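You operate a simulated robot arm through the tools that you are given. There is no shell and no other tool.

You are at the controls of a simulated robot arm. One attempt, no reset.

TASK
Top up the varnish, soak the orange block, then close the tank.
Fine: up to the white line first, none spilt; soak till the bubbles stop; block to the drip tray, tank tray down, cover shut.
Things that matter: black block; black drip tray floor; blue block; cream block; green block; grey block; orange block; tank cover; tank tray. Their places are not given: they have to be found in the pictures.

Only the result counts: the job must be done as asked and must still hold three seconds after the hand-in. Knocking over, shifting, dropping, spilling or breaking anything else fails it. Lids that push on must go on centred and level and be pressed home; caps that screw on are set level and turned clockwise until they are tight.

THE ROBOT
A 7-joint arm with a two-finger parallel gripper, fixed in place. Base frame: the origin is on the floor under the middle of its stand, x ahead of it, y to its left, z up; the work surface is at about z = 0.86. Units: m, degrees, N and s.
It reaches about 1.372 m from its shoulder. Its first joint turns from -149.0 to 149.0 degrees. Payload 3.43 kg.
The TCP is the grasp point between the finger pads, 0.03 m short of the fingertips. In the tool frame z runs along the fingers and y along their closing line. Largest opening 0.094 m; finger width 0.028, thickness 0.01; the body of the gripper, 0.05 by 0.096 m, starts 0.055 m behind the TCP.
Orientation is told as [roll, pitch, yaw] about the base's x, y, z axes, in that order, counted from this pose: with the fingers straight down and closing along the base's y, the tool's x points along the base's -x, its y along +y and its z along -z.

THE INTERFACE
- The arm moves only by the tool jog_arm. Its argument "moves" is a list of rows, each a list of 7 numbers: the shift along the tool's x, y, z in m, then the turn, a rotation vector about the tool's x, y, z in degrees, then the gripper command, from -1 (fully open) to 1 (shut), values between in proportion. In form: [[x, y, z, wx, wy, wz, claw], ...]. A call has 1 to 20 rows; each row shifts and turns the commanded pose from where the row before left it, along the tool's axes as they then stand. A row lasts 0.2 s, in which the tool goes at most 0.05 m and 8.6 degrees; a call with a longer step from one row to the next is refused whole, and so is a gripper value outside its range. A pose out of reach is approached as far as the arm can. The call stops where the force on the tool passes 90 N (or 10 N more than at its start, if that is more) or the arm is blocked; 0.2 s more then pass. Each finger travels about 0.045 m/s and halts on what it meets, pressing with about 38 N; the grip force reading is that of the motor and also rises with nothing between the fingers. The clock runs only during rows and for 0.2 s after the last one: add rows that do not move to give the fingers time. The reply holds the time, the measured pose of the TCP, the force on the tool along the base axes, the opening and the grip force, in the units named above and with some noise, with the torque about the TCP (base axes, N m) and any sound that the robot's microphone picked up.
- Cameras (640 x 400 px; columns grow to the right, rows downward): "scene" is fixed at [0.2139, -0.4937, 1.4908]; the picture's right is [-0.35, -0.94, 0.00], its down [-0.62, 0.23, -0.75] and it looks along [0.70, -0.26, -0.66] (base axes); focal length 313 px, centre (320, 200). "wrist" rides on the gripper at [0.076, 0.014, -0.103] in the tool frame; the picture's right is [-0.18, 0.98, 0.00], its down [-0.75, -0.14, -0.64] and it looks along [-0.63, -0.12, 0.77] (tool axes); focal length 243 px, centre (320, 200).
- get_image(camera): a new picture of that camera. The clock stands still meanwhile.
- probe_pixels(camera, pixels): for up to 12 pixels [column, row] of the newest picture of that camera ("zoom" is the newest enlarged one), the place [x, y, z] in the base frame of the surface seen there, good to about 0.002 m, but the place of the scene camera against the robot may be out by one fixed shift of up to 0.018 m in any direction. The clock stands still meanwhile.
- inspect(camera, box): a new picture of the part [left, top, right, bottom] of that camera's present view, enlarged. The clock stands still meanwhile.
- finish_job(): hands the job in; it is judged then, once.

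Open the gripper and draw the arm clear of the work before you hand the job in, unless the task says otherwise.

The tools are called after "Emit:" by a JSON object that holds its "op" and its "data". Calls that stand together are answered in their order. jog_arm: Moves the arm, as the interface text tells. Its arguments: {"type":"object","properties":{"moves":{"type":"array"}},"required":["moves"]} The other tools are called the same way: get_image (camera) takes a picture; probe_pixels (camera, pixels) gives the place of the surface under pixels of a picture; inspect (camera, box) takes an enlarged picture of a part of a camera's view; finish_job () hands the job in.

At the start:

```text
clock: 0.0
position: [0.7005, -0.697, 1.1883]
ee_rot: [0.0, 0.0, 0.0]
wrist_force: [0.3, -0.3, -0.3]
ft_torque: [-0.01, 0.0, -0.01]
opening: 0.094
gripper_force: 0.0
```

scene: 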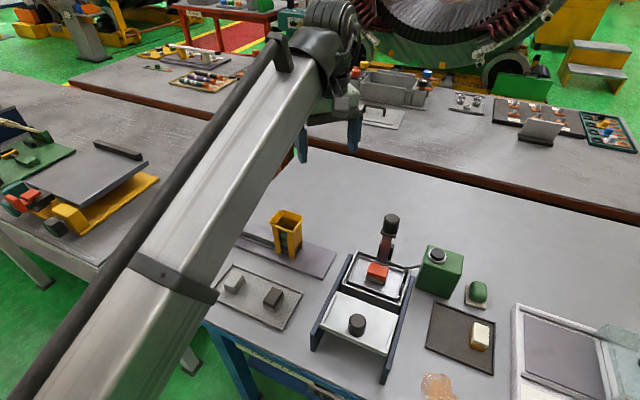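
wrist: 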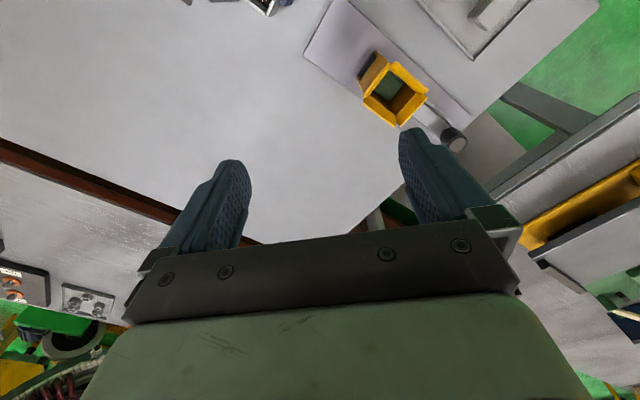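

The scene picture shows a tank with a lid (about 357,325), an orange block (377,270), a yellow jug (287,228), a green container (440,268) and trays. I'll enlarge those areas first.

Emit:
{"op": "inspect", "data": {"camera": "scene", "box": [300, 200, 420, 390]}}

Emit:
{"op": "inspect", "data": {"camera": "scene", "box": [200, 200, 340, 340]}}

Emit:
{"op": "inspect", "data": {"camera": "scene", "box": [400, 230, 640, 400]}}

```text
2.11 times, centred on (360, 295) of scene
```

zoom: 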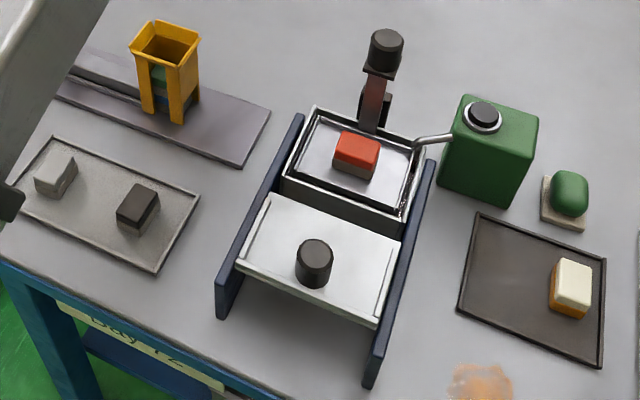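

```text
2.86 times, centred on (270, 270) of scene
```

zoom: 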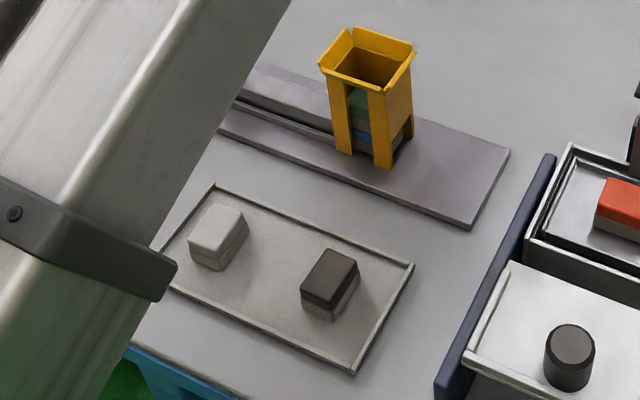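

```text
2.35 times, centred on (520, 315) of scene
```

zoom: 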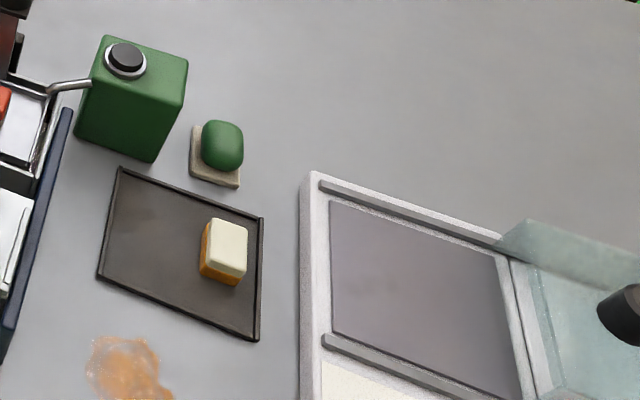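

The tank has a sliding cover, a tray on a lift post with a black knob, and a green can with a plunger and spout. I'll take a fresh scene picture and probe the key points for rough positions.

Emit:
{"op": "get_image", "data": {"camera": "scene"}}

Emit:
{"op": "probe_pixels", "data": {"camera": "scene", "pixels": [[377, 268], [391, 217], [357, 320], [437, 254], [478, 288], [481, 328], [450, 330], [340, 305], [286, 214], [272, 293], [233, 281], [355, 282]]}}

Emit:
{"op": "inspect", "data": {"camera": "scene", "box": [335, 205, 475, 310]}}

```text
taken
```

scene: 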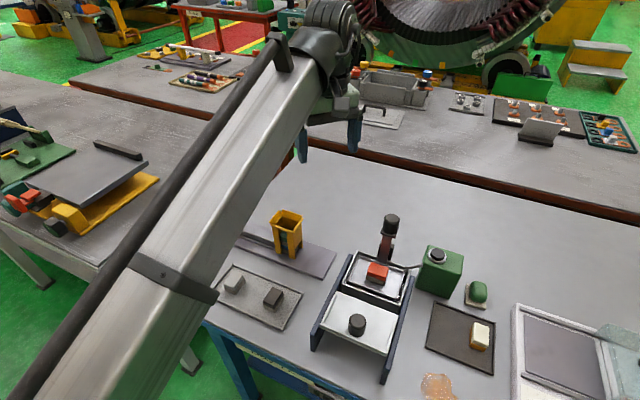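

```text
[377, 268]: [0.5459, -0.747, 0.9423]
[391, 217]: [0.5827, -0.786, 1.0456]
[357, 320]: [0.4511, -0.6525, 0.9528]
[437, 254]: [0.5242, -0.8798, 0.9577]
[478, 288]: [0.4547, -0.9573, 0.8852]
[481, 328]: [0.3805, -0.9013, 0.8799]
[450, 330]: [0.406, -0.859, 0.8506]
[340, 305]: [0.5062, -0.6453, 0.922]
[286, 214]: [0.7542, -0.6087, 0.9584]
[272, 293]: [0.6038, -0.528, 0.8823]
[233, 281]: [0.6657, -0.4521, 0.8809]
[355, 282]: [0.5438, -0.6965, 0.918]
```

```text
3.81 times, centred on (405, 258) of scene
```

zoom: 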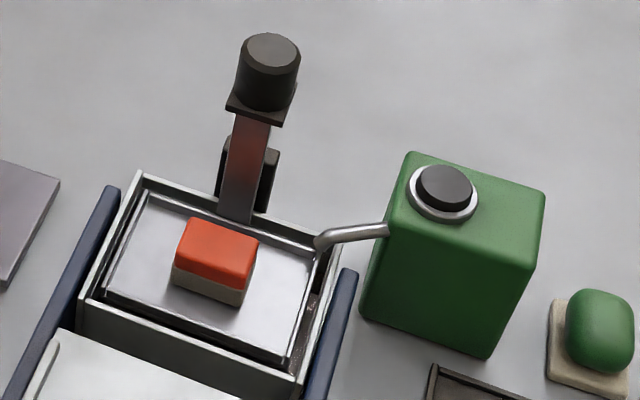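

The tray hangs from the post below the knob, and the spout from the green can ends over the tank's right corner. I'll probe this enlarged picture for the tray, rim, knob and plunger heights.

Emit:
{"op": "probe_pixels", "data": {"camera": "zoom", "pixels": [[140, 260], [270, 330], [140, 178], [315, 300], [330, 262], [275, 50], [245, 180], [268, 185], [445, 185], [470, 205], [510, 200], [180, 340]]}}

Emit:
{"op": "inspect", "data": {"camera": "scene", "box": [395, 250, 425, 300]}}

```text
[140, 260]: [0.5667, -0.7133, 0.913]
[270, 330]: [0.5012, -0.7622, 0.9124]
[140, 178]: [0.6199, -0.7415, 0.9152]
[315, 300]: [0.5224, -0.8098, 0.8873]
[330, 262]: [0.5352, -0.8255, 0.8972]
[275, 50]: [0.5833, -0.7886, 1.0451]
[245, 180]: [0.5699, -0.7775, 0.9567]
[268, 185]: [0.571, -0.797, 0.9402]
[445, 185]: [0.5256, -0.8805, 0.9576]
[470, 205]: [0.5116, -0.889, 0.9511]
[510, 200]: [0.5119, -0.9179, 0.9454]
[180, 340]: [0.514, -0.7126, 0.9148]
```

```text
8.00 times, centred on (410, 275) of scene
```

zoom: 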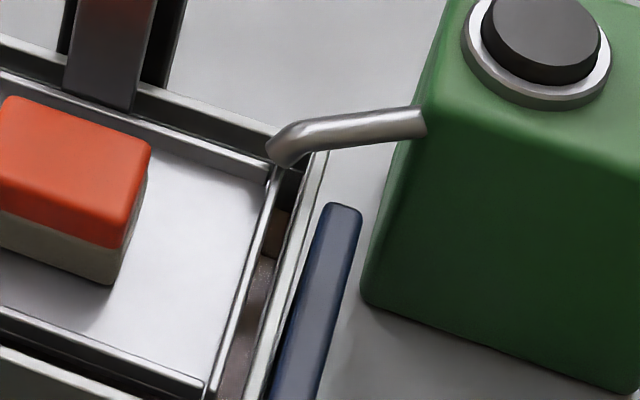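

The side gap of the tank at about (250,300) of this enlargement shows some brownish liquid, but I can't see a white line yet. I'll probe the cover, rails and tank outline next.

Emit:
{"op": "inspect", "data": {"camera": "scene", "box": [300, 245, 420, 390]}}

Emit:
{"op": "probe_pixels", "data": {"camera": "scene", "pixels": [[371, 252], [352, 255], [315, 325], [320, 335], [384, 380], [411, 280], [408, 270], [333, 292], [401, 308], [321, 321], [388, 353], [357, 318]]}}

```text
2.76 times, centred on (360, 318) of scene
```

zoom: 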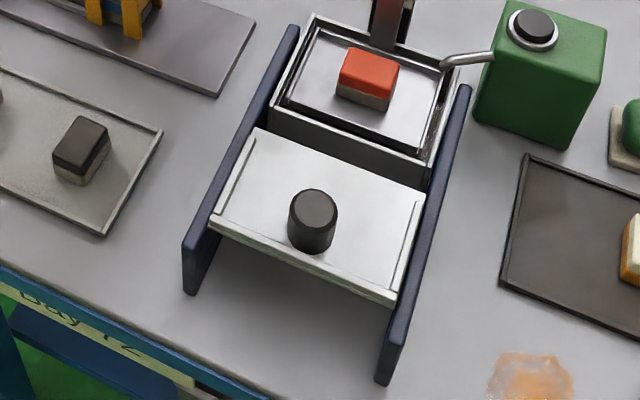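

```text
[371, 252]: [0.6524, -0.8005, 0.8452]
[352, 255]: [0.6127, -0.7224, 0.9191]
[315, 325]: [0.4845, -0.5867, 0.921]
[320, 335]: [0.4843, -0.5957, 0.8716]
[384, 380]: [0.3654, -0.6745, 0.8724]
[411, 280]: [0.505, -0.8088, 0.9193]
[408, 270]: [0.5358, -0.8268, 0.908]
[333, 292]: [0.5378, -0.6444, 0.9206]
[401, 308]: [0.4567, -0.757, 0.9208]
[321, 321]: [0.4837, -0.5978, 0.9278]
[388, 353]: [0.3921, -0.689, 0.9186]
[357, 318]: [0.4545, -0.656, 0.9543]
```

The tank, rails and cover stand turned by about -45° to the base. I'll bring the wrist camera over the tank, high above everything, and yaw the tool -45° so it lines up with the rails.

Emit:
{"op": "jog_arm", "data": {"moves": [[0.035, -0.005, 0, 0, 0, 0, -1], [0.037, -0.005, 0, 0, 0, 0, -1], [0.037, -0.005, 0.0, 0, 0, 0, -1], [0.037, -0.005, 0.018, 0, 0, 0, -1], [0.037, -0.005, 0.02, 0, 0, 0, -1], [0, 0, 0, 0, 0, 7.5, -1], [0, 0, 0, 0, 0, 7.5, -1], [0, 0, 0, 0, 0, 7.5, -1], [0, 0, 0, 0, 0, 7.5, -1], [0, 0, 0, 0, 0, 7.5, -1], [0, 0, 0, 0, 0, 7.5, -1], [0, 0, 0, 0, 0, 0, -1]]}}

Emit:
{"op": "get_image", "data": {"camera": "wrist"}}

Emit:
{"op": "get_image", "data": {"camera": "scene"}}

```text
clock: 2.6
position: [0.5175, -0.7209, 1.1508]
ee_rot: [0.1, 0.1, -45.1]
wrist_force: [0.8, -1.1, 0.3]
ft_torque: [0.0, 0.01, 0.01]
opening: 0.0938
gripper_force: 0.0
```

```text
taken
```

wrist: 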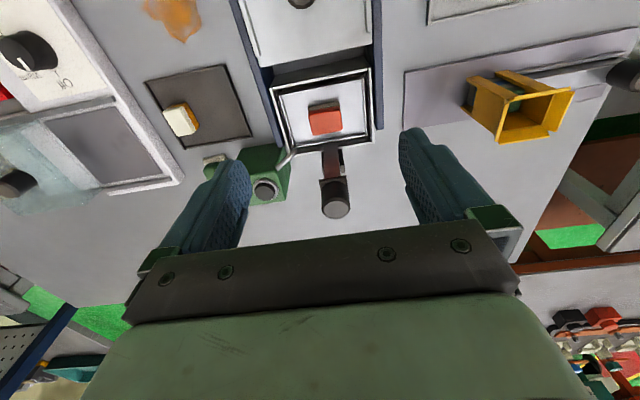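

```text
taken
```

scene: 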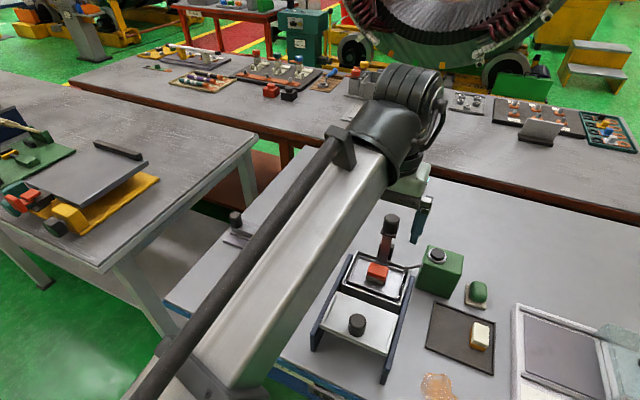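

The wrist view shows the tank upright between the fingers: orange block (325,120), lift knob (335,205), plunger (264,190), drip tray (205,105). I'll enlarge the tank and probe the exact positions, since the wrist camera carries no fixed shift.

Emit:
{"op": "inspect", "data": {"camera": "wrist", "box": [240, 60, 400, 220]}}

Emit:
{"op": "probe_pixels", "data": {"camera": "wrist", "pixels": [[325, 118], [335, 207], [264, 187], [301, 2], [183, 115], [220, 100], [300, 40], [280, 97], [365, 80], [258, 215], [371, 150], [290, 148]]}}

```text
2.50 times, centred on (320, 140) of wrist
```

zoom: 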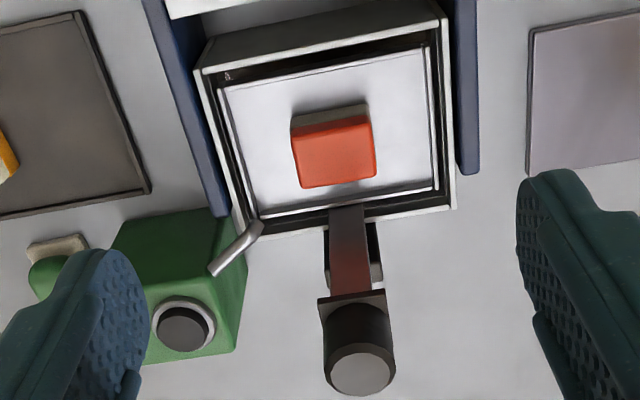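

```text
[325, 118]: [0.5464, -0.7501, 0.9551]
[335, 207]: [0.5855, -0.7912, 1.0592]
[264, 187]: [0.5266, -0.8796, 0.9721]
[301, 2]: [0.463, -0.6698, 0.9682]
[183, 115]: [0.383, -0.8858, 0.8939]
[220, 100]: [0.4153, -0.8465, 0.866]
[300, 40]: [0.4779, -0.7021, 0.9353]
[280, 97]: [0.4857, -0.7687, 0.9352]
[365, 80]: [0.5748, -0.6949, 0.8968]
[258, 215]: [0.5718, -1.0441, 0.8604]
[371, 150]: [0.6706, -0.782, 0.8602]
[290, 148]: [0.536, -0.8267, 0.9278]
```

The orange block top is at z≈0.955, the lift knob top at (0.586,-0.791,1.059) and the plunger top at (0.527,-0.880,0.972). Now I'll look closely at the gap between tray and tank walls for the white line and the varnish surface.

Emit:
{"op": "inspect", "data": {"camera": "wrist", "box": [284, 66, 324, 106]}}

Emit:
{"op": "inspect", "data": {"camera": "wrist", "box": [284, 106, 324, 156]}}

Emit:
{"op": "inspect", "data": {"camera": "wrist", "box": [324, 66, 374, 156]}}

Emit:
{"op": "inspect", "data": {"camera": "scene", "box": [390, 262, 416, 304]}}

```text
10.00 times, centred on (304, 86) of wrist
```

zoom: 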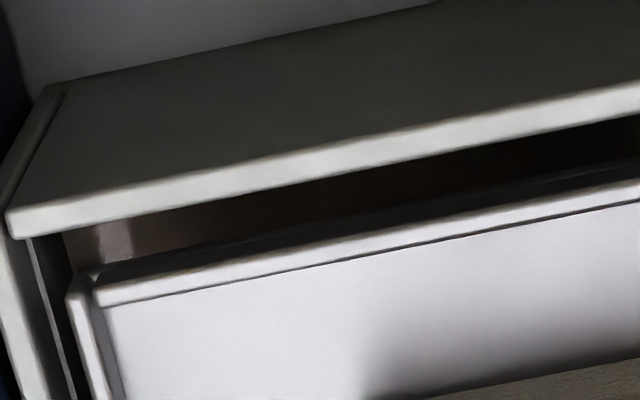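

```text
8.00 times, centred on (304, 131) of wrist
```

zoom: 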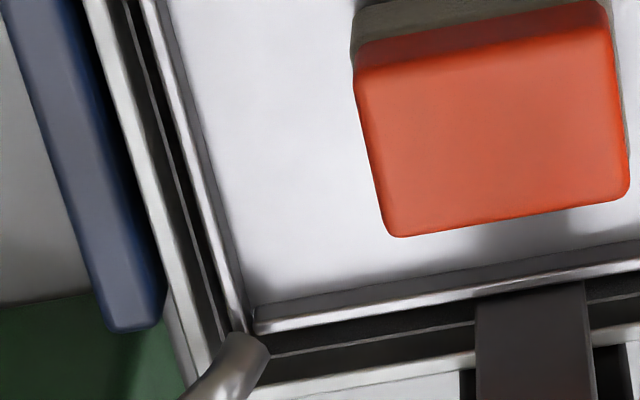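

```text
4.44 times, centred on (349, 111) of wrist
```

zoom: 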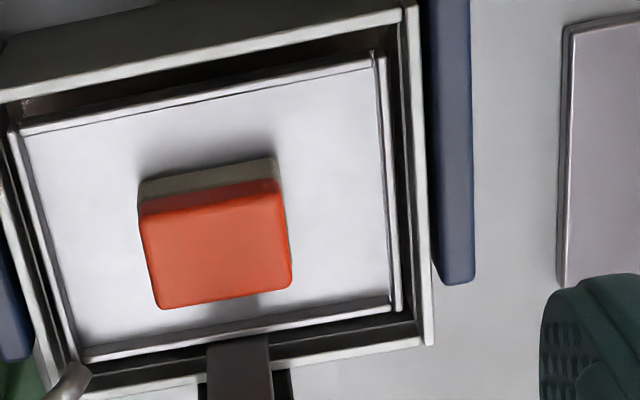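

```text
9.52 times, centred on (403, 283) of scene
```

zoom: 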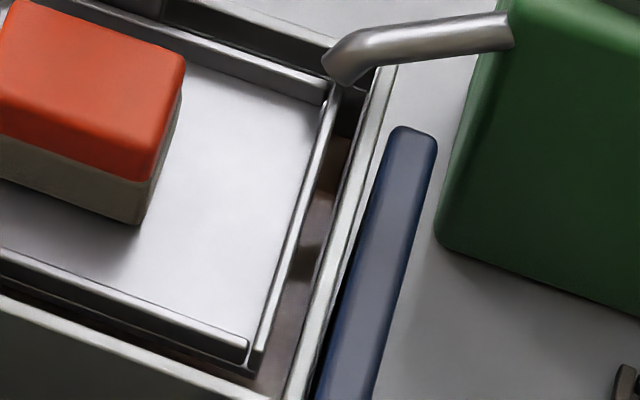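

A thin pale line runs along the tank's inner walls on the spout and post sides, likely the white fill line. I'll enlarge this and probe line height versus liquid height.

Emit:
{"op": "inspect", "data": {"camera": "wrist", "box": [290, 130, 330, 155]}}

Emit:
{"op": "inspect", "data": {"camera": "wrist", "box": [282, 72, 306, 87]}}

```text
16.00 times, centred on (310, 142) of wrist
```

zoom: 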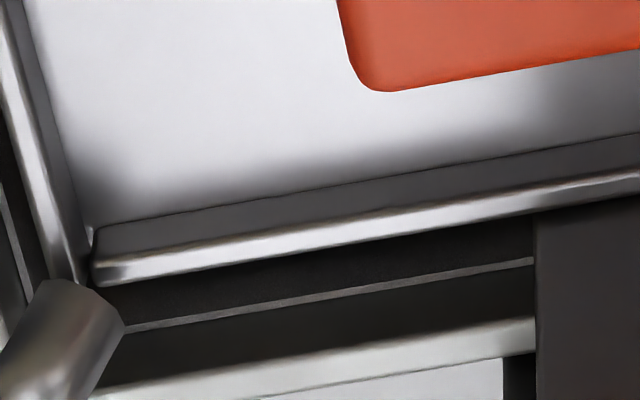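

```text
16.00 times, centred on (294, 80) of wrist
```

zoom: 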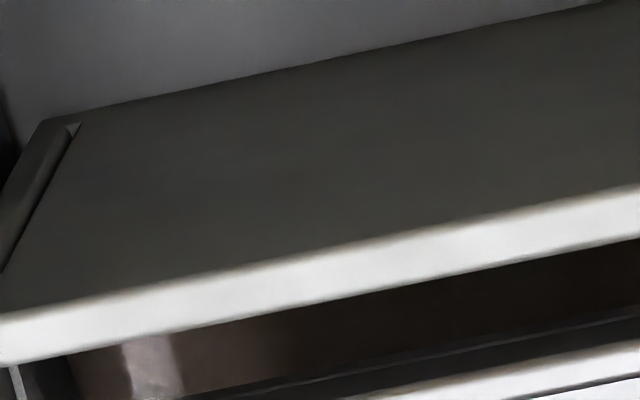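

The brown liquid shows at about (150,375) of this enlargement. I'll probe liquid and rim here, then the line in the other corner.

Emit:
{"op": "probe_pixels", "data": {"camera": "zoom", "pixels": [[150, 370], [90, 375], [220, 360], [300, 275], [18, 385], [45, 378], [400, 310]]}}

Emit:
{"op": "inspect", "data": {"camera": "wrist", "box": [290, 130, 330, 155]}}

Emit:
{"op": "probe_pixels", "data": {"camera": "zoom", "pixels": [[350, 291], [400, 283], [450, 275], [300, 280], [350, 330], [400, 345], [14, 240], [300, 235], [420, 110], [300, 270]]}}

```text
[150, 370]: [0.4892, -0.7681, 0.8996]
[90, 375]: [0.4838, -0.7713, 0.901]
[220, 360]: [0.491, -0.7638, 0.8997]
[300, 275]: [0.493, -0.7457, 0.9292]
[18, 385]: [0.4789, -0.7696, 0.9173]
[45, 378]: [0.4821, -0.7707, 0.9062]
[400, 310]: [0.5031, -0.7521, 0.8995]
```

```text
16.00 times, centred on (310, 142) of wrist
```

zoom: 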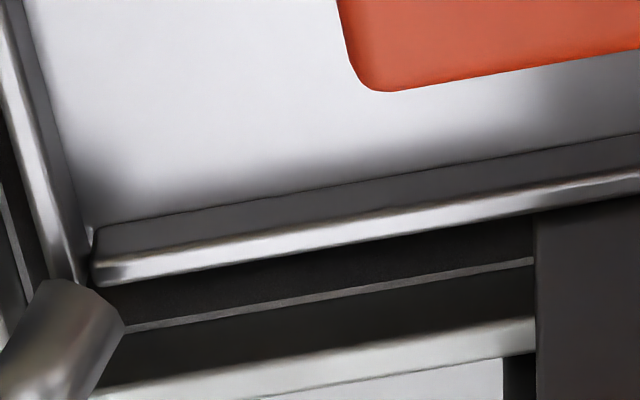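

```text
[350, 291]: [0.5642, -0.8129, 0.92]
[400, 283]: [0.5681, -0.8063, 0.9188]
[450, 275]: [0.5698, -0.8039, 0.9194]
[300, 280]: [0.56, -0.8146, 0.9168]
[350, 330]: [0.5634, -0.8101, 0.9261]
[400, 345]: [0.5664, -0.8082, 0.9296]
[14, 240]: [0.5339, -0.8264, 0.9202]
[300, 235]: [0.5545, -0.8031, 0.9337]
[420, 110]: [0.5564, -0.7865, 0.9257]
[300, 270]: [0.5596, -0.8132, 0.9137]
```

The white line is at z≈0.9195, the rim at 0.929 and the varnish now at about 0.900, so it needs about 2 cm more. I'll look closely at the plunger and the lift post before touching anything.

Emit:
{"op": "inspect", "data": {"camera": "wrist", "box": [240, 140, 290, 210]}}

Emit:
{"op": "probe_pixels", "data": {"camera": "zoom", "pixels": [[320, 270], [300, 265], [340, 290], [318, 235], [360, 280], [260, 200], [318, 300], [280, 268], [352, 268]]}}

Emit:
{"op": "inspect", "data": {"camera": "scene", "box": [365, 205, 425, 275]}}

Emit:
{"op": "inspect", "data": {"camera": "wrist", "box": [305, 140, 365, 225]}}

```text
5.71 times, centred on (265, 175) of wrist
```

zoom: 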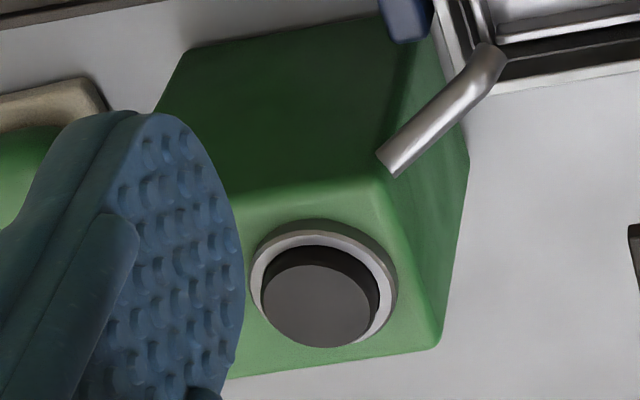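

```text
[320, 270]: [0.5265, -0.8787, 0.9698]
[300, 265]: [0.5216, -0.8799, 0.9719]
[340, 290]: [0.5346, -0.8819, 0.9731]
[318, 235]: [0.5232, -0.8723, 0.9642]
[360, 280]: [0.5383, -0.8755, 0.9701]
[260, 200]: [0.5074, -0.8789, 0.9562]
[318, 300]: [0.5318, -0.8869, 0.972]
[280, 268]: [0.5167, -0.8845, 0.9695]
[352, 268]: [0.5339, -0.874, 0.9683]
```

```text
5.71 times, centred on (395, 240) of scene
```

zoom: 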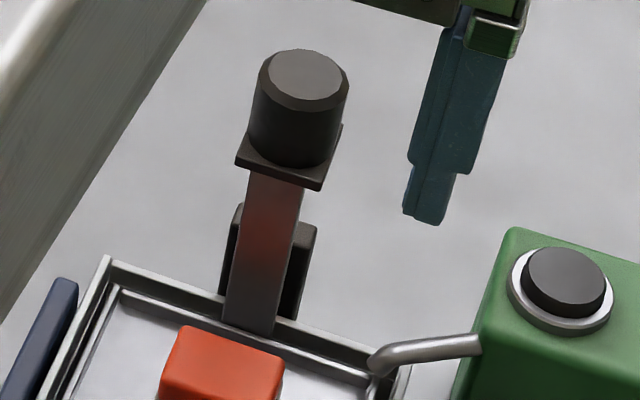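

```text
4.71 times, centred on (335, 182) of wrist
```

zoom: 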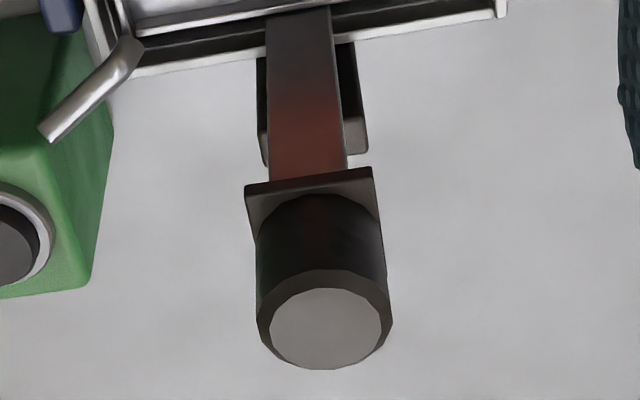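

The button centre works out to about (0.5315,-0.886,0.972), about 28 mm wide and standing about 1 cm above its ring. I'll close the fingers while moving above it and lower to 2 cm over it.

Emit:
{"op": "jog_arm", "data": {"moves": [[-0.0253, -0.0214, 0, 0, 0, 0, 1], [-0.0253, -0.0214, 0, 0, 0, 0, 1], [-0.0253, -0.0214, 0, 0, 0, 0, 1], [-0.0253, -0.0214, 0, 0, 0, 0, 1], [-0.0253, -0.0214, 0, 0, 0, 0, 1], [0, 0, 0.03, 0, 0, 0, 1], [0, 0, 0.03, 0, 0, 0, 1], [0, 0, 0.03, 0, 0, 0, 1], [0, 0, 0.035, 0, 0, 0, 1], [0, 0, 0, 0, 0, 0, 1], [0, 0, 0, 0, 0, 0, 1]]}}

Emit:
{"op": "get_image", "data": {"camera": "scene"}}

Emit:
{"op": "get_image", "data": {"camera": "wrist"}}

```text
clock: 5.0
position: [0.5338, -0.887, 1.0247]
ee_rot: [0.0, 0.1, -45.0]
wrist_force: [0.1, 1.2, -0.1]
ft_torque: [0.0, -0.02, 0.03]
opening: 0.0
gripper_force: 33.1
```

```text
taken
```

scene: 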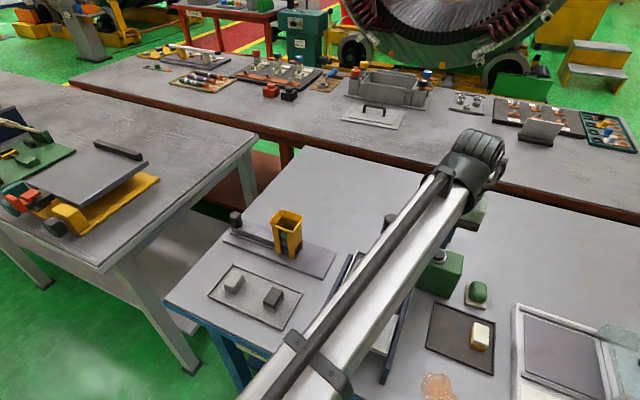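

```text
taken
```

wrist: 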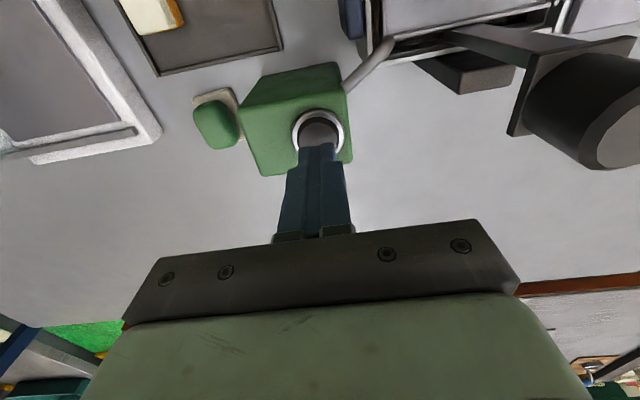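

The closed fingers are over the button at (318,130). I'll enlarge to check centring and probe the button.

Emit:
{"op": "inspect", "data": {"camera": "wrist", "box": [270, 80, 370, 180]}}

Emit:
{"op": "probe_pixels", "data": {"camera": "zoom", "pixels": [[310, 205], [260, 205], [375, 205], [310, 175], [310, 225], [225, 200], [405, 200], [310, 155]]}}

Emit:
{"op": "inspect", "data": {"camera": "wrist", "box": [340, 0, 580, 100]}}

```text
4.00 times, centred on (320, 130) of wrist
```

zoom: 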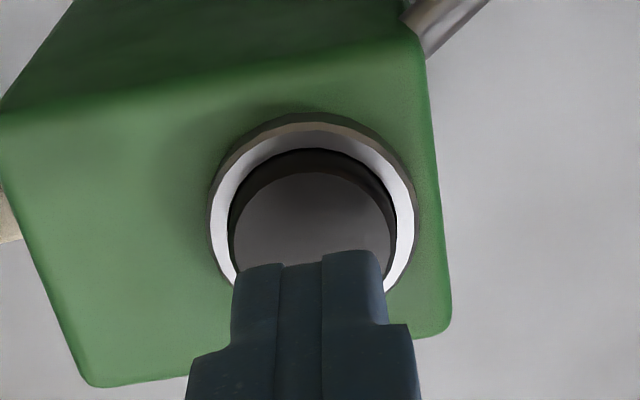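

```text
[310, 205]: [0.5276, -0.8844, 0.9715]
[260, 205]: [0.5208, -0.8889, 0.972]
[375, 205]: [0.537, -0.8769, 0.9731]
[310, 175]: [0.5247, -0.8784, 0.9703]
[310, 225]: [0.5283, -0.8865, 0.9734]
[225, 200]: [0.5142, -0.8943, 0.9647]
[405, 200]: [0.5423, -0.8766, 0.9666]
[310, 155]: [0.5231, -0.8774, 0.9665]
```

```text
2.67 times, centred on (460, 50) of wrist
```

zoom: 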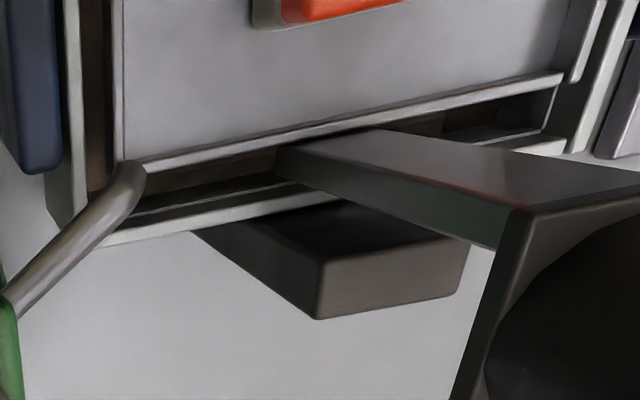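

From here the tank's post side and spout side are visible at the top of the picture, with the brown varnish in the gap. The fingers are centred on the button, so I'll lower close to contact.

Emit:
{"op": "jog_arm", "data": {"moves": [[0, 0, 0.015, 0, 0, 0, 1], [0, 0, 0.005, 0, 0, 0, 1]]}}

Emit:
{"op": "inspect", "data": {"camera": "wrist", "box": [340, 0, 580, 100]}}

Emit:
{"op": "inspect", "data": {"camera": "wrist", "box": [270, 80, 370, 180]}}

```text
clock: 5.6
position: [0.533, -0.8866, 1.0055]
ee_rot: [0.0, 0.0, -45.0]
wrist_force: [-0.2, 0.5, 0.3]
ft_torque: [0.01, -0.04, -0.02]
opening: 0.0
gripper_force: 32.5
```

```text
2.67 times, centred on (460, 50) of wrist
```

zoom: 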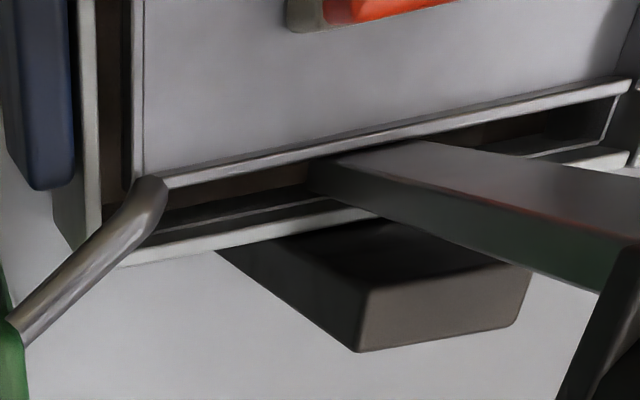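

```text
4.00 times, centred on (320, 130) of wrist
```

zoom: 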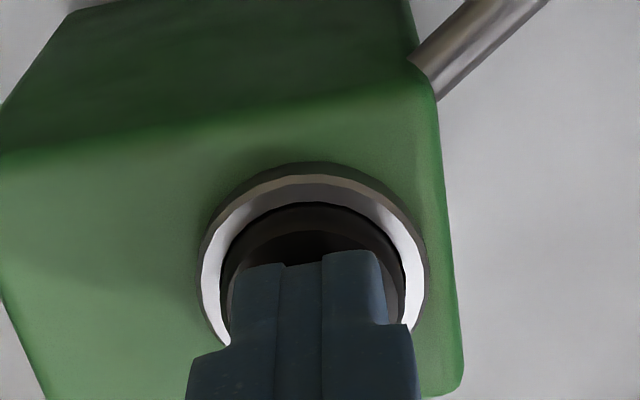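

No contact force yet with the tip about 3 mm over the button. I'll press in 3 mm steps and watch the force and the level.

Emit:
{"op": "jog_arm", "data": {"moves": [[0, 0, 0.004, 0, 0, 0, 1], [0, 0, 0.002, 0, 0, 0, 1]]}}

Emit:
{"op": "inspect", "data": {"camera": "wrist", "box": [340, 0, 580, 100]}}

```text
clock: 6.2
position: [0.5315, -0.8868, 1.0006]
ee_rot: [0.0, 0.0, -45.1]
wrist_force: [0.5, 1.1, 0.9]
ft_torque: [-0.02, -0.01, -0.03]
opening: 0.0003
gripper_force: 33.2
```

```text
2.67 times, centred on (460, 50) of wrist
```

zoom: 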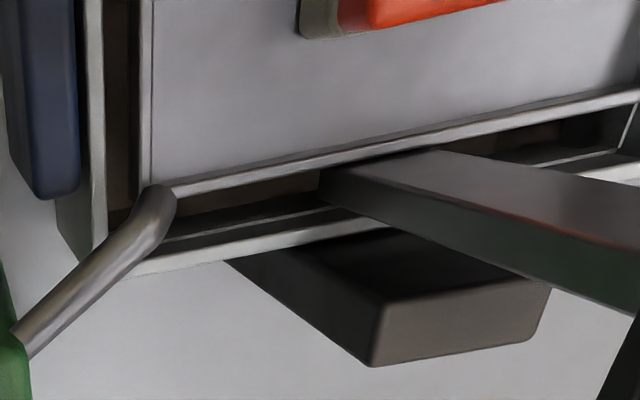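

Still nearly no force (0.9 N). I'll go 2 mm further.

Emit:
{"op": "jog_arm", "data": {"moves": [[0, 0, 0.002, 0, 0, 0, 1]]}}

Emit:
{"op": "inspect", "data": {"camera": "wrist", "box": [340, 0, 580, 100]}}

```text
clock: 6.6
position: [0.5325, -0.8864, 0.9977]
ee_rot: [0.1, -0.2, -45.0]
wrist_force: [2.6, -1.3, 4.9]
ft_torque: [0.02, -0.08, 0.01]
opening: 0.0
gripper_force: 32.8
heard: click
```

```text
2.67 times, centred on (460, 50) of wrist
```

zoom: 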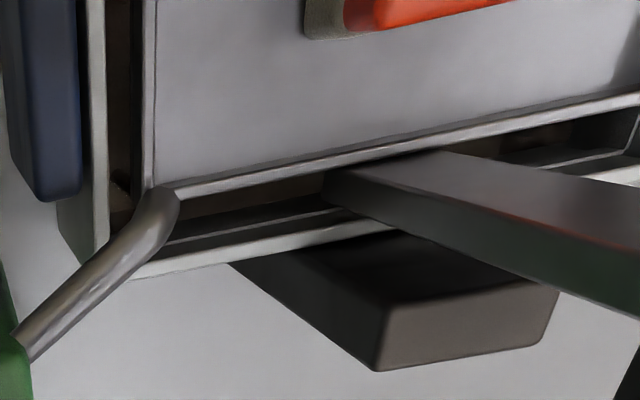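

A click was heard at about 5 N, so the button has engaged. I'll look at the spout end and the liquid near (380,70) to see whether varnish is flowing.

Emit:
{"op": "inspect", "data": {"camera": "wrist", "box": [365, 40, 425, 100]}}

Emit:
{"op": "probe_pixels", "data": {"camera": "zoom", "pixels": [[180, 250], [200, 200], [200, 300], [390, 320], [500, 290], [185, 330]]}}

```text
6.67 times, centred on (395, 70) of wrist
```

zoom: 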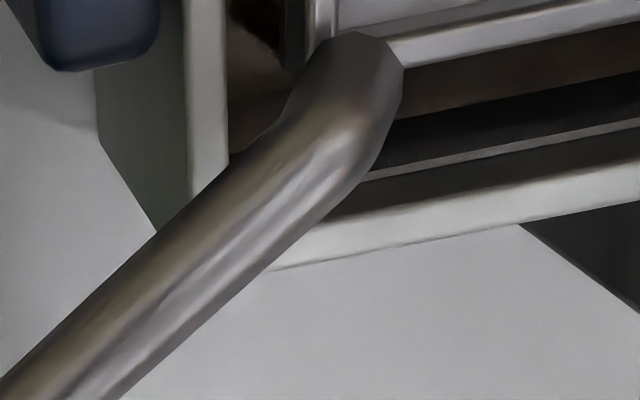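

```text
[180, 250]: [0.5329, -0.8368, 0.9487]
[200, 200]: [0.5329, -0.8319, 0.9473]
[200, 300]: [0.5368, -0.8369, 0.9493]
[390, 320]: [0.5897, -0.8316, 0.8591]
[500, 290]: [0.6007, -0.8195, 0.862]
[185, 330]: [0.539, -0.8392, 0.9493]
```

I'll probe the liquid patches at (250,80), (450,95) and (600,55) of this enlargement.

Emit:
{"op": "probe_pixels", "data": {"camera": "zoom", "pixels": [[250, 80], [450, 95], [550, 72], [600, 60], [500, 145], [560, 132], [255, 55], [450, 150]]}}

Emit:
{"op": "jog_arm", "data": {"moves": [[0, 0, 0, 0, 0, 0, 1]]}}

Emit:
{"op": "inspect", "data": {"camera": "wrist", "box": [365, 40, 425, 100]}}

Emit:
{"op": "probe_pixels", "data": {"camera": "zoom", "pixels": [[250, 80], [450, 95], [550, 72], [600, 60], [500, 145], [560, 132], [255, 55], [450, 150]]}}

```text
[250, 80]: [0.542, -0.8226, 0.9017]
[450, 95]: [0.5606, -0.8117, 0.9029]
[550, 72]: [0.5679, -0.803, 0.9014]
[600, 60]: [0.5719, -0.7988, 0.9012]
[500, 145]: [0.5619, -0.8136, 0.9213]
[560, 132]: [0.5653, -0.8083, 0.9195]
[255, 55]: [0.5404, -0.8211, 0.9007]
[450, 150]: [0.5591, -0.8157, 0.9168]
```

```text
clock: 7.0
position: [0.5318, -0.8871, 0.9973]
ee_rot: [0.1, 0.0, -45.0]
wrist_force: [3.4, -1.5, 5.5]
ft_torque: [-0.01, -0.07, -0.01]
opening: 0.0
gripper_force: 33.1
```

```text
6.67 times, centred on (395, 70) of wrist
```

zoom: 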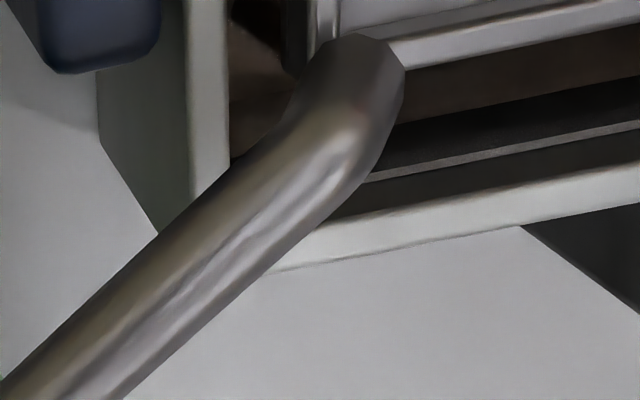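

```text
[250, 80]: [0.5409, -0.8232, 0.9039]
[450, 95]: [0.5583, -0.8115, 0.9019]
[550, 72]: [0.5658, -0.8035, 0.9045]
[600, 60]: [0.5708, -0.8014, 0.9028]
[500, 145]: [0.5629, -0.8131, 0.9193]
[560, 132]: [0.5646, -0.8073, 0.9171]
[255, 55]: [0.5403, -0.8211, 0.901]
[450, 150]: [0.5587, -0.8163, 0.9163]
```

The readings average 0.9016 before and 0.9028 after 0.4 s, so the varnish may be slowly rising while the button is held. I'll hold 0.8 s more and compare.

Emit:
{"op": "jog_arm", "data": {"moves": [[0, 0, 0, 0, 0, 0, 1], [0, 0, 0, 0, 0, 0, 1], [0, 0, 0, 0, 0, 0, 1]]}}

Emit:
{"op": "inspect", "data": {"camera": "wrist", "box": [365, 40, 425, 100]}}

Emit:
{"op": "probe_pixels", "data": {"camera": "zoom", "pixels": [[250, 80], [450, 95], [550, 72], [600, 60], [255, 90], [500, 85], [255, 55], [420, 100]]}}

```text
clock: 7.8
position: [0.53, -0.8868, 0.9972]
ee_rot: [0.0, 0.0, -45.0]
wrist_force: [2.0, -0.8, 7.2]
ft_torque: [-0.01, -0.04, -0.01]
opening: 0.0
gripper_force: 33.3
```

```text
6.67 times, centred on (395, 70) of wrist
```

zoom: 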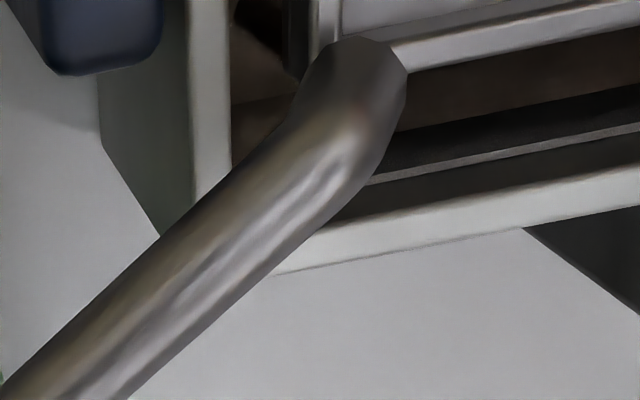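

```text
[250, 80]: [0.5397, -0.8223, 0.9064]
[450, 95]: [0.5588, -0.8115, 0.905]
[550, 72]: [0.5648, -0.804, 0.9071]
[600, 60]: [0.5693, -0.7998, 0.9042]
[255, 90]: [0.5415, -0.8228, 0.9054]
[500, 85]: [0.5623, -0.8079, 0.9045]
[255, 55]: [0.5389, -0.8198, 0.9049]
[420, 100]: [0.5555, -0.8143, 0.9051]
```

The level is now ≈0.9053, rising about 3.1 mm/s while held; the line is at ≈0.9195. I'll hold 2.2 s more and re-measure.

Emit:
{"op": "jog_arm", "data": {"moves": [[0, 0, 0, 0, 0, 0, 1], [0, 0, 0, 0, 0, 0, 1], [0, 0, 0, 0, 0, 0, 1], [0, 0, 0, 0, 0, 0, 1], [0, 0, 0, 0, 0, 0, 1], [0, 0, 0, 0, 0, 0, 1], [0, 0, 0, 0, 0, 0, 1], [0, 0, 0, 0, 0, 0, 1], [0, 0, 0, 0, 0, 0, 1], [0, 0, 0, 0, 0, 0, 1]]}}

Emit:
{"op": "inspect", "data": {"camera": "wrist", "box": [365, 40, 425, 100]}}

Emit:
{"op": "probe_pixels", "data": {"camera": "zoom", "pixels": [[250, 80], [450, 95], [550, 72], [600, 60], [255, 90], [500, 85], [255, 55], [420, 100], [550, 135], [600, 127]]}}

```text
clock: 10.0
position: [0.5316, -0.8863, 0.9975]
ee_rot: [-0.1, 0.0, -45.0]
wrist_force: [0.7, 0.4, 5.4]
ft_torque: [0.01, 0.02, -0.01]
opening: 0.0001
gripper_force: 33.1
```

```text
6.67 times, centred on (395, 70) of wrist
```

zoom: 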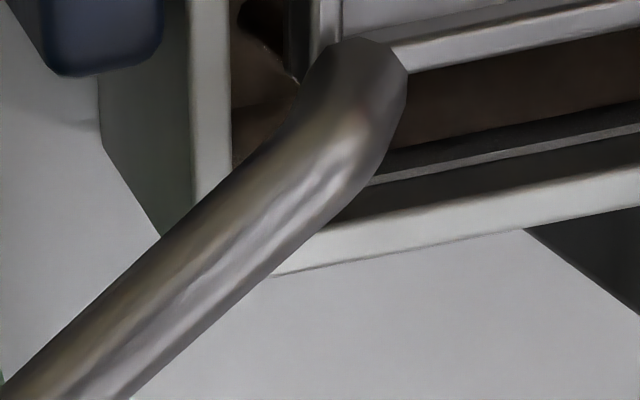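

```text
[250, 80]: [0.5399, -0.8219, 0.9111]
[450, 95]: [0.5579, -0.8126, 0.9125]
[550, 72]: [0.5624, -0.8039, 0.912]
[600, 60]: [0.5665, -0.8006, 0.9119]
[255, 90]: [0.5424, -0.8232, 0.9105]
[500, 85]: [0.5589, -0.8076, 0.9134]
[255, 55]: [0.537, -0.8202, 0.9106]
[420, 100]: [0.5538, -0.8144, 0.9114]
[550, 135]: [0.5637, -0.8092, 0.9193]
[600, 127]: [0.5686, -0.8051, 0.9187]
```

The level is ≈0.912 with the line at 0.919; about 7.3 mm left, i.e. about 2.5 s. I'll hold 1.6 s and check again with more enlargement.

Emit:
{"op": "jog_arm", "data": {"moves": [[0, 0, 0, 0, 0, 0, 1], [0, 0, 0, 0, 0, 0, 1], [0, 0, 0, 0, 0, 0, 1], [0, 0, 0, 0, 0, 0, 1], [0, 0, 0, 0, 0, 0, 1], [0, 0, 0, 0, 0, 0, 1], [0, 0, 0, 0, 0, 0, 1]]}}

Emit:
{"op": "inspect", "data": {"camera": "wrist", "box": [400, 45, 440, 70]}}

Emit:
{"op": "probe_pixels", "data": {"camera": "zoom", "pixels": [[200, 160], [300, 130], [400, 110], [150, 180], [250, 150], [350, 130], [450, 100], [500, 90]]}}

```text
clock: 11.6
position: [0.5304, -0.8857, 0.9987]
ee_rot: [0.0, 0.0, -45.0]
wrist_force: [-0.6, 0.6, 6.1]
ft_torque: [0.01, 0.02, 0.0]
opening: 0.0
gripper_force: 32.8
```

```text
16.00 times, centred on (420, 58) of wrist
```

zoom: 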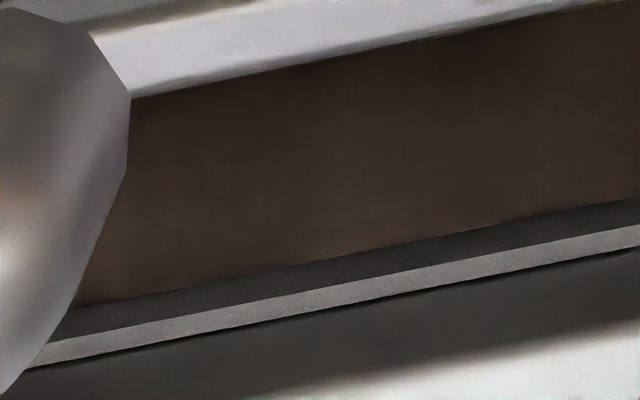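

```text
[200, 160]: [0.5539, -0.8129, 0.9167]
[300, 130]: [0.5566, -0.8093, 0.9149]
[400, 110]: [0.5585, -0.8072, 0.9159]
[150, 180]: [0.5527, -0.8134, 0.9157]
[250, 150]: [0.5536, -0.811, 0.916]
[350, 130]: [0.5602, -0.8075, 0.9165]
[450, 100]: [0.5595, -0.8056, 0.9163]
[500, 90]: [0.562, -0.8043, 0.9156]
```

The level is ≈0.916. I'll probe the dark band, the line's two edges and the wall above it to fix the line's height more precisely.

Emit:
{"op": "probe_pixels", "data": {"camera": "zoom", "pixels": [[400, 275], [400, 280], [400, 285], [400, 290], [450, 270], [300, 303], [300, 297], [500, 258], [200, 325], [200, 318], [550, 245], [350, 293]]}}

Emit:
{"op": "probe_pixels", "data": {"camera": "zoom", "pixels": [[400, 250], [400, 260], [400, 268], [300, 275], [200, 300], [500, 235], [400, 305], [400, 315], [300, 330], [500, 290], [550, 330], [550, 360]]}}

```text
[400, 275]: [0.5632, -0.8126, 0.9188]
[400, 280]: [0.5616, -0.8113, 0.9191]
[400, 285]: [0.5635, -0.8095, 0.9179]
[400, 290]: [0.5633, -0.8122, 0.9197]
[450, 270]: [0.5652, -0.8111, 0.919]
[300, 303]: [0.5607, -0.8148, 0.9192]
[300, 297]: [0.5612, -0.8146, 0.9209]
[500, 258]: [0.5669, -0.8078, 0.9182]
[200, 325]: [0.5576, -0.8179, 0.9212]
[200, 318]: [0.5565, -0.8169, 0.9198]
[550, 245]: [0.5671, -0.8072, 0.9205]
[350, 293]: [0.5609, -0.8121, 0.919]
```

```text
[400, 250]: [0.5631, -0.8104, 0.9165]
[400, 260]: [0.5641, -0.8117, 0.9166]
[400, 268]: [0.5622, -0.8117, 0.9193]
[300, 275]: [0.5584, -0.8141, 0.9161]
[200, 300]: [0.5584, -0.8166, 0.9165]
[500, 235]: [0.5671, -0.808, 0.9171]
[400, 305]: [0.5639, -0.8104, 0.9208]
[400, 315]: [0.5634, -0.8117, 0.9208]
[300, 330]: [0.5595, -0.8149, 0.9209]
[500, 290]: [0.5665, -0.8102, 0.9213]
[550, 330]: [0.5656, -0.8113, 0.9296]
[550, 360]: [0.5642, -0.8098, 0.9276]
```

The line centre averages 0.9194 and the liquid 0.916, so about 3 mm remain at about 2.8 mm/s. I'll hold 0.6 s more and look again.

Emit:
{"op": "jog_arm", "data": {"moves": [[0, 0, 0, 0, 0, 0, 1], [0, 0, 0, 0, 0, 0, 1]]}}

Emit:
{"op": "inspect", "data": {"camera": "wrist", "box": [400, 45, 440, 70]}}

Emit:
{"op": "probe_pixels", "data": {"camera": "zoom", "pixels": [[200, 160], [300, 130], [400, 110], [150, 180], [250, 150], [350, 130], [450, 100], [500, 90], [550, 120], [300, 180], [400, 170], [500, 150]]}}

```text
clock: 12.2
position: [0.5312, -0.8858, 0.9972]
ee_rot: [0.0, 0.1, -45.1]
wrist_force: [-0.6, 0.2, 5.6]
ft_torque: [0.02, 0.0, -0.02]
opening: 0.0001
gripper_force: 32.9
```

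```text
16.00 times, centred on (420, 58) of wrist
```

zoom: 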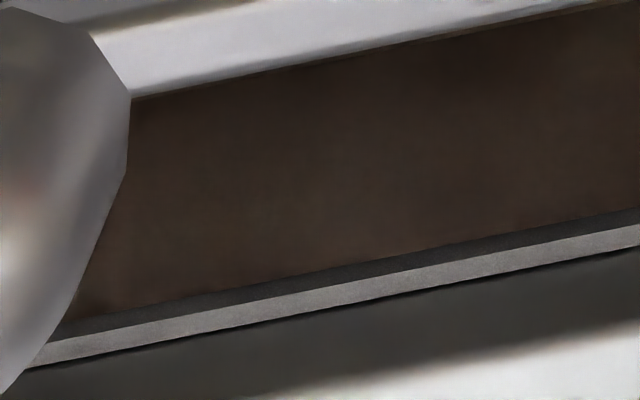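

```text
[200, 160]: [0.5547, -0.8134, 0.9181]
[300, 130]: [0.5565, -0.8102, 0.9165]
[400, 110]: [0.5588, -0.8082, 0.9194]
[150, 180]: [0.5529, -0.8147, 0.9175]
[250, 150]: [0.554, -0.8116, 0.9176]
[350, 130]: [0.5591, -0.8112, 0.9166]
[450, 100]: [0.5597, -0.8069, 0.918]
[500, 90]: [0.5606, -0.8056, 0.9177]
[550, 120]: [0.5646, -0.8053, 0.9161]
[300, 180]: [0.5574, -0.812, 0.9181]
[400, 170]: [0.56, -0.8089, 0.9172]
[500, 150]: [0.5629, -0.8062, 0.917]
```

Averaged over 12 probes the liquid is 0.9175 against the line's 0.9194. I'll hold one more row, then lift off the button and check the level from a better angle.

Emit:
{"op": "jog_arm", "data": {"moves": [[0, 0, 0, 0, 0, 0, 1], [0, 0, -0.02, 0, 0, 0, 1], [0, 0, -0.03, 0, 0, 0, 1], [0, 0, -0.03, 0, 0, 0, 1]]}}

Emit:
{"op": "get_image", "data": {"camera": "wrist"}}

```text
clock: 13.2
position: [0.5315, -0.8873, 1.0773]
ee_rot: [0.0, 0.0, -44.9]
wrist_force: [0.4, 0.6, -0.8]
ft_torque: [0.0, -0.02, 0.0]
opening: 0.0
gripper_force: 33.0
```

```text
taken
```

wrist: 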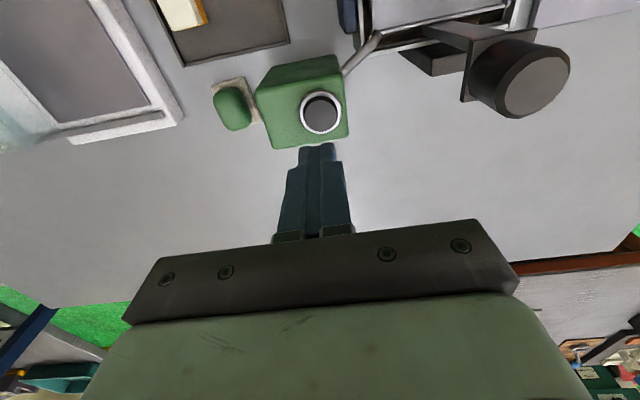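

The button is released. I'll draw back along the rails (tool +x) to view the post-side inner wall at a flatter angle.

Emit:
{"op": "jog_arm", "data": {"moves": [[0.03, 0.0, -0.02, 0, 0, 0, 1], [0.035, 0.01, 0, 0, 0, 0, 1], [0.035, 0.01, 0, 0, 0, 0, 1], [0, 0, 0, 0, 0, 0, 1]]}}

Emit:
{"op": "get_image", "data": {"camera": "wrist"}}

```text
clock: 14.2
position: [0.4747, -0.7999, 1.0993]
ee_rot: [-0.1, 0.0, -45.1]
wrist_force: [-0.2, 0.1, -0.8]
ft_torque: [0.0, 0.0, -0.02]
opening: 0.0001
gripper_force: 32.6
```

```text
taken
```

wrist: 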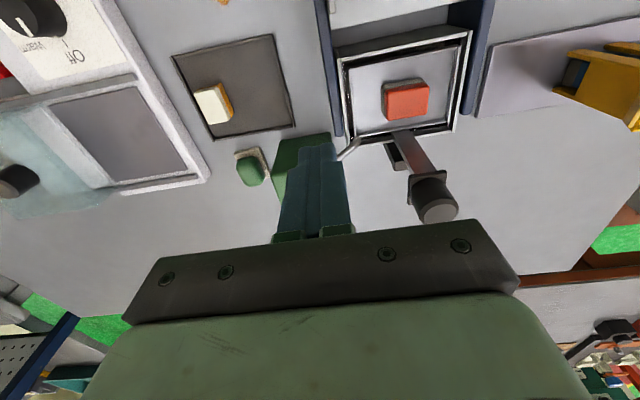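

The tank is now at about (405,90) in the wrist view. I'll enlarge the post-side gap (360-400, 130-145) and the cover-side gap.

Emit:
{"op": "inspect", "data": {"camera": "wrist", "box": [350, 122, 390, 147]}}

Emit:
{"op": "probe_pixels", "data": {"camera": "zoom", "pixels": [[250, 265], [350, 250], [450, 240], [300, 258], [400, 245], [500, 232], [300, 280], [400, 268], [500, 255], [350, 275], [450, 262], [550, 250]]}}

Emit:
{"op": "inspect", "data": {"camera": "wrist", "box": [410, 115, 450, 140]}}

Emit:
{"op": "inspect", "data": {"camera": "wrist", "box": [335, 45, 375, 70]}}

```text
16.00 times, centred on (370, 134) of wrist
```

zoom: 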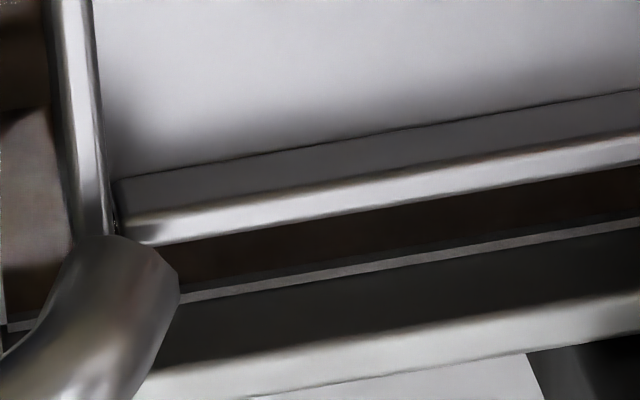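

```text
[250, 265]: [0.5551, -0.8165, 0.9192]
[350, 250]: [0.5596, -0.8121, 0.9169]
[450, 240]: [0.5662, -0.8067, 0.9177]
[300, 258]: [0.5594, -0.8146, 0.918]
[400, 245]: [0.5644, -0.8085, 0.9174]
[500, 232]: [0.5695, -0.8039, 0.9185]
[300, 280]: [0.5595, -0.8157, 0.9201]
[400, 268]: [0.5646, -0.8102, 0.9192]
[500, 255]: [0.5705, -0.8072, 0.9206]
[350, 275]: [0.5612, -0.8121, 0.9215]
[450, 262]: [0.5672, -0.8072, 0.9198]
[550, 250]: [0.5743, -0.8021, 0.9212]
```

```text
16.00 times, centred on (430, 128) of wrist
```

zoom: 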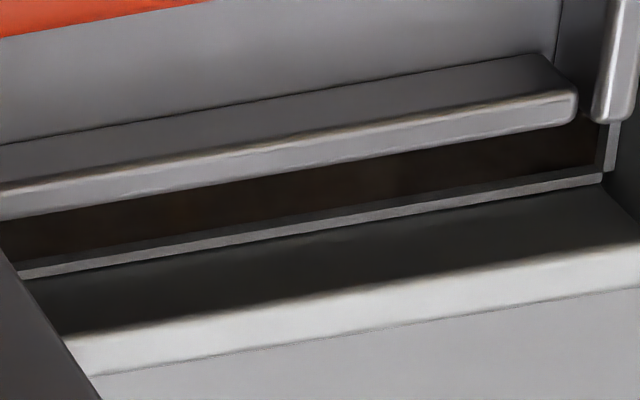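

```text
16.00 times, centred on (355, 58) of wrist
```

zoom: 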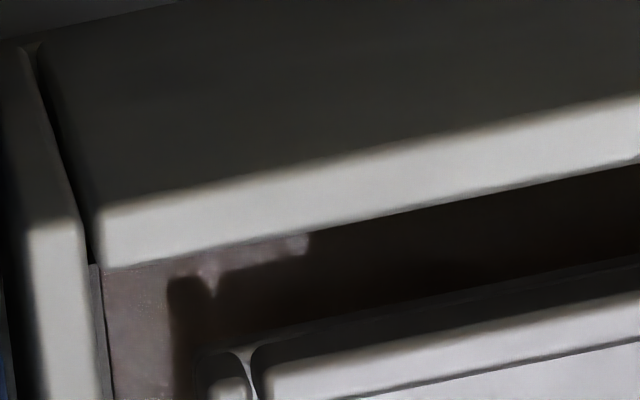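

The dark gap between varnish and the line is still about 2 mm, with probes giving the liquid 0.918 and the line about 0.9198. I'll return over the button and stop just above it for a short second press.

Emit:
{"op": "jog_arm", "data": {"moves": [[-0.034, -0.007, 0, 0, 0, 0, 1], [-0.034, -0.007, 0, 0, 0, 0, 1], [-0.0343, -0.0066, 0, 0, 0, 0, 1], [0, 0, 0.03, 0, 0, 0, 1], [0, 0, 0.03, 0, 0, 0, 1], [0, 0, 0.025, 0, 0, 0, 1], [0, 0, 0.008, 0, 0, 0, 1], [0, 0, 0, 0, 0, 0, 1]]}}

Emit:
{"op": "inspect", "data": {"camera": "wrist", "box": [270, 80, 370, 180]}}

Emit:
{"op": "inspect", "data": {"camera": "wrist", "box": [400, 45, 440, 70]}}

```text
clock: 16.0
position: [0.5311, -0.8896, 1.0037]
ee_rot: [0.0, -0.1, -44.9]
wrist_force: [0.6, 0.1, 0.5]
ft_torque: [-0.01, 0.02, -0.03]
opening: 0.0001
gripper_force: 33.8
```

```text
4.00 times, centred on (320, 130) of wrist
```

zoom: 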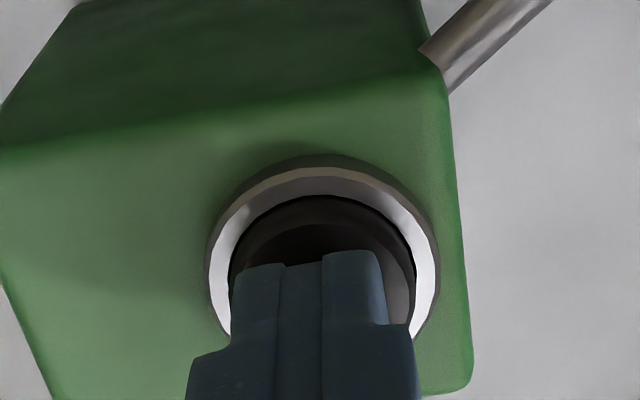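

```text
16.00 times, centred on (420, 58) of wrist
```

zoom: 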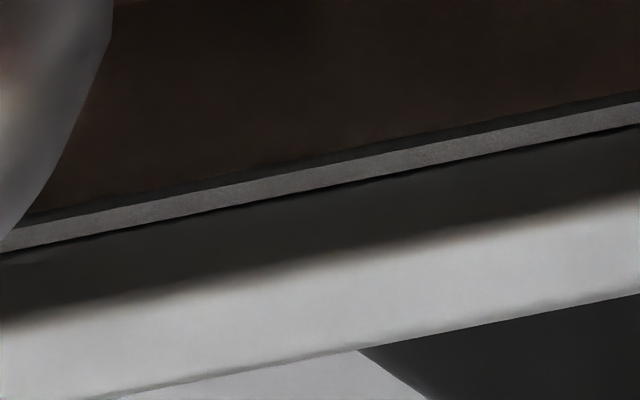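

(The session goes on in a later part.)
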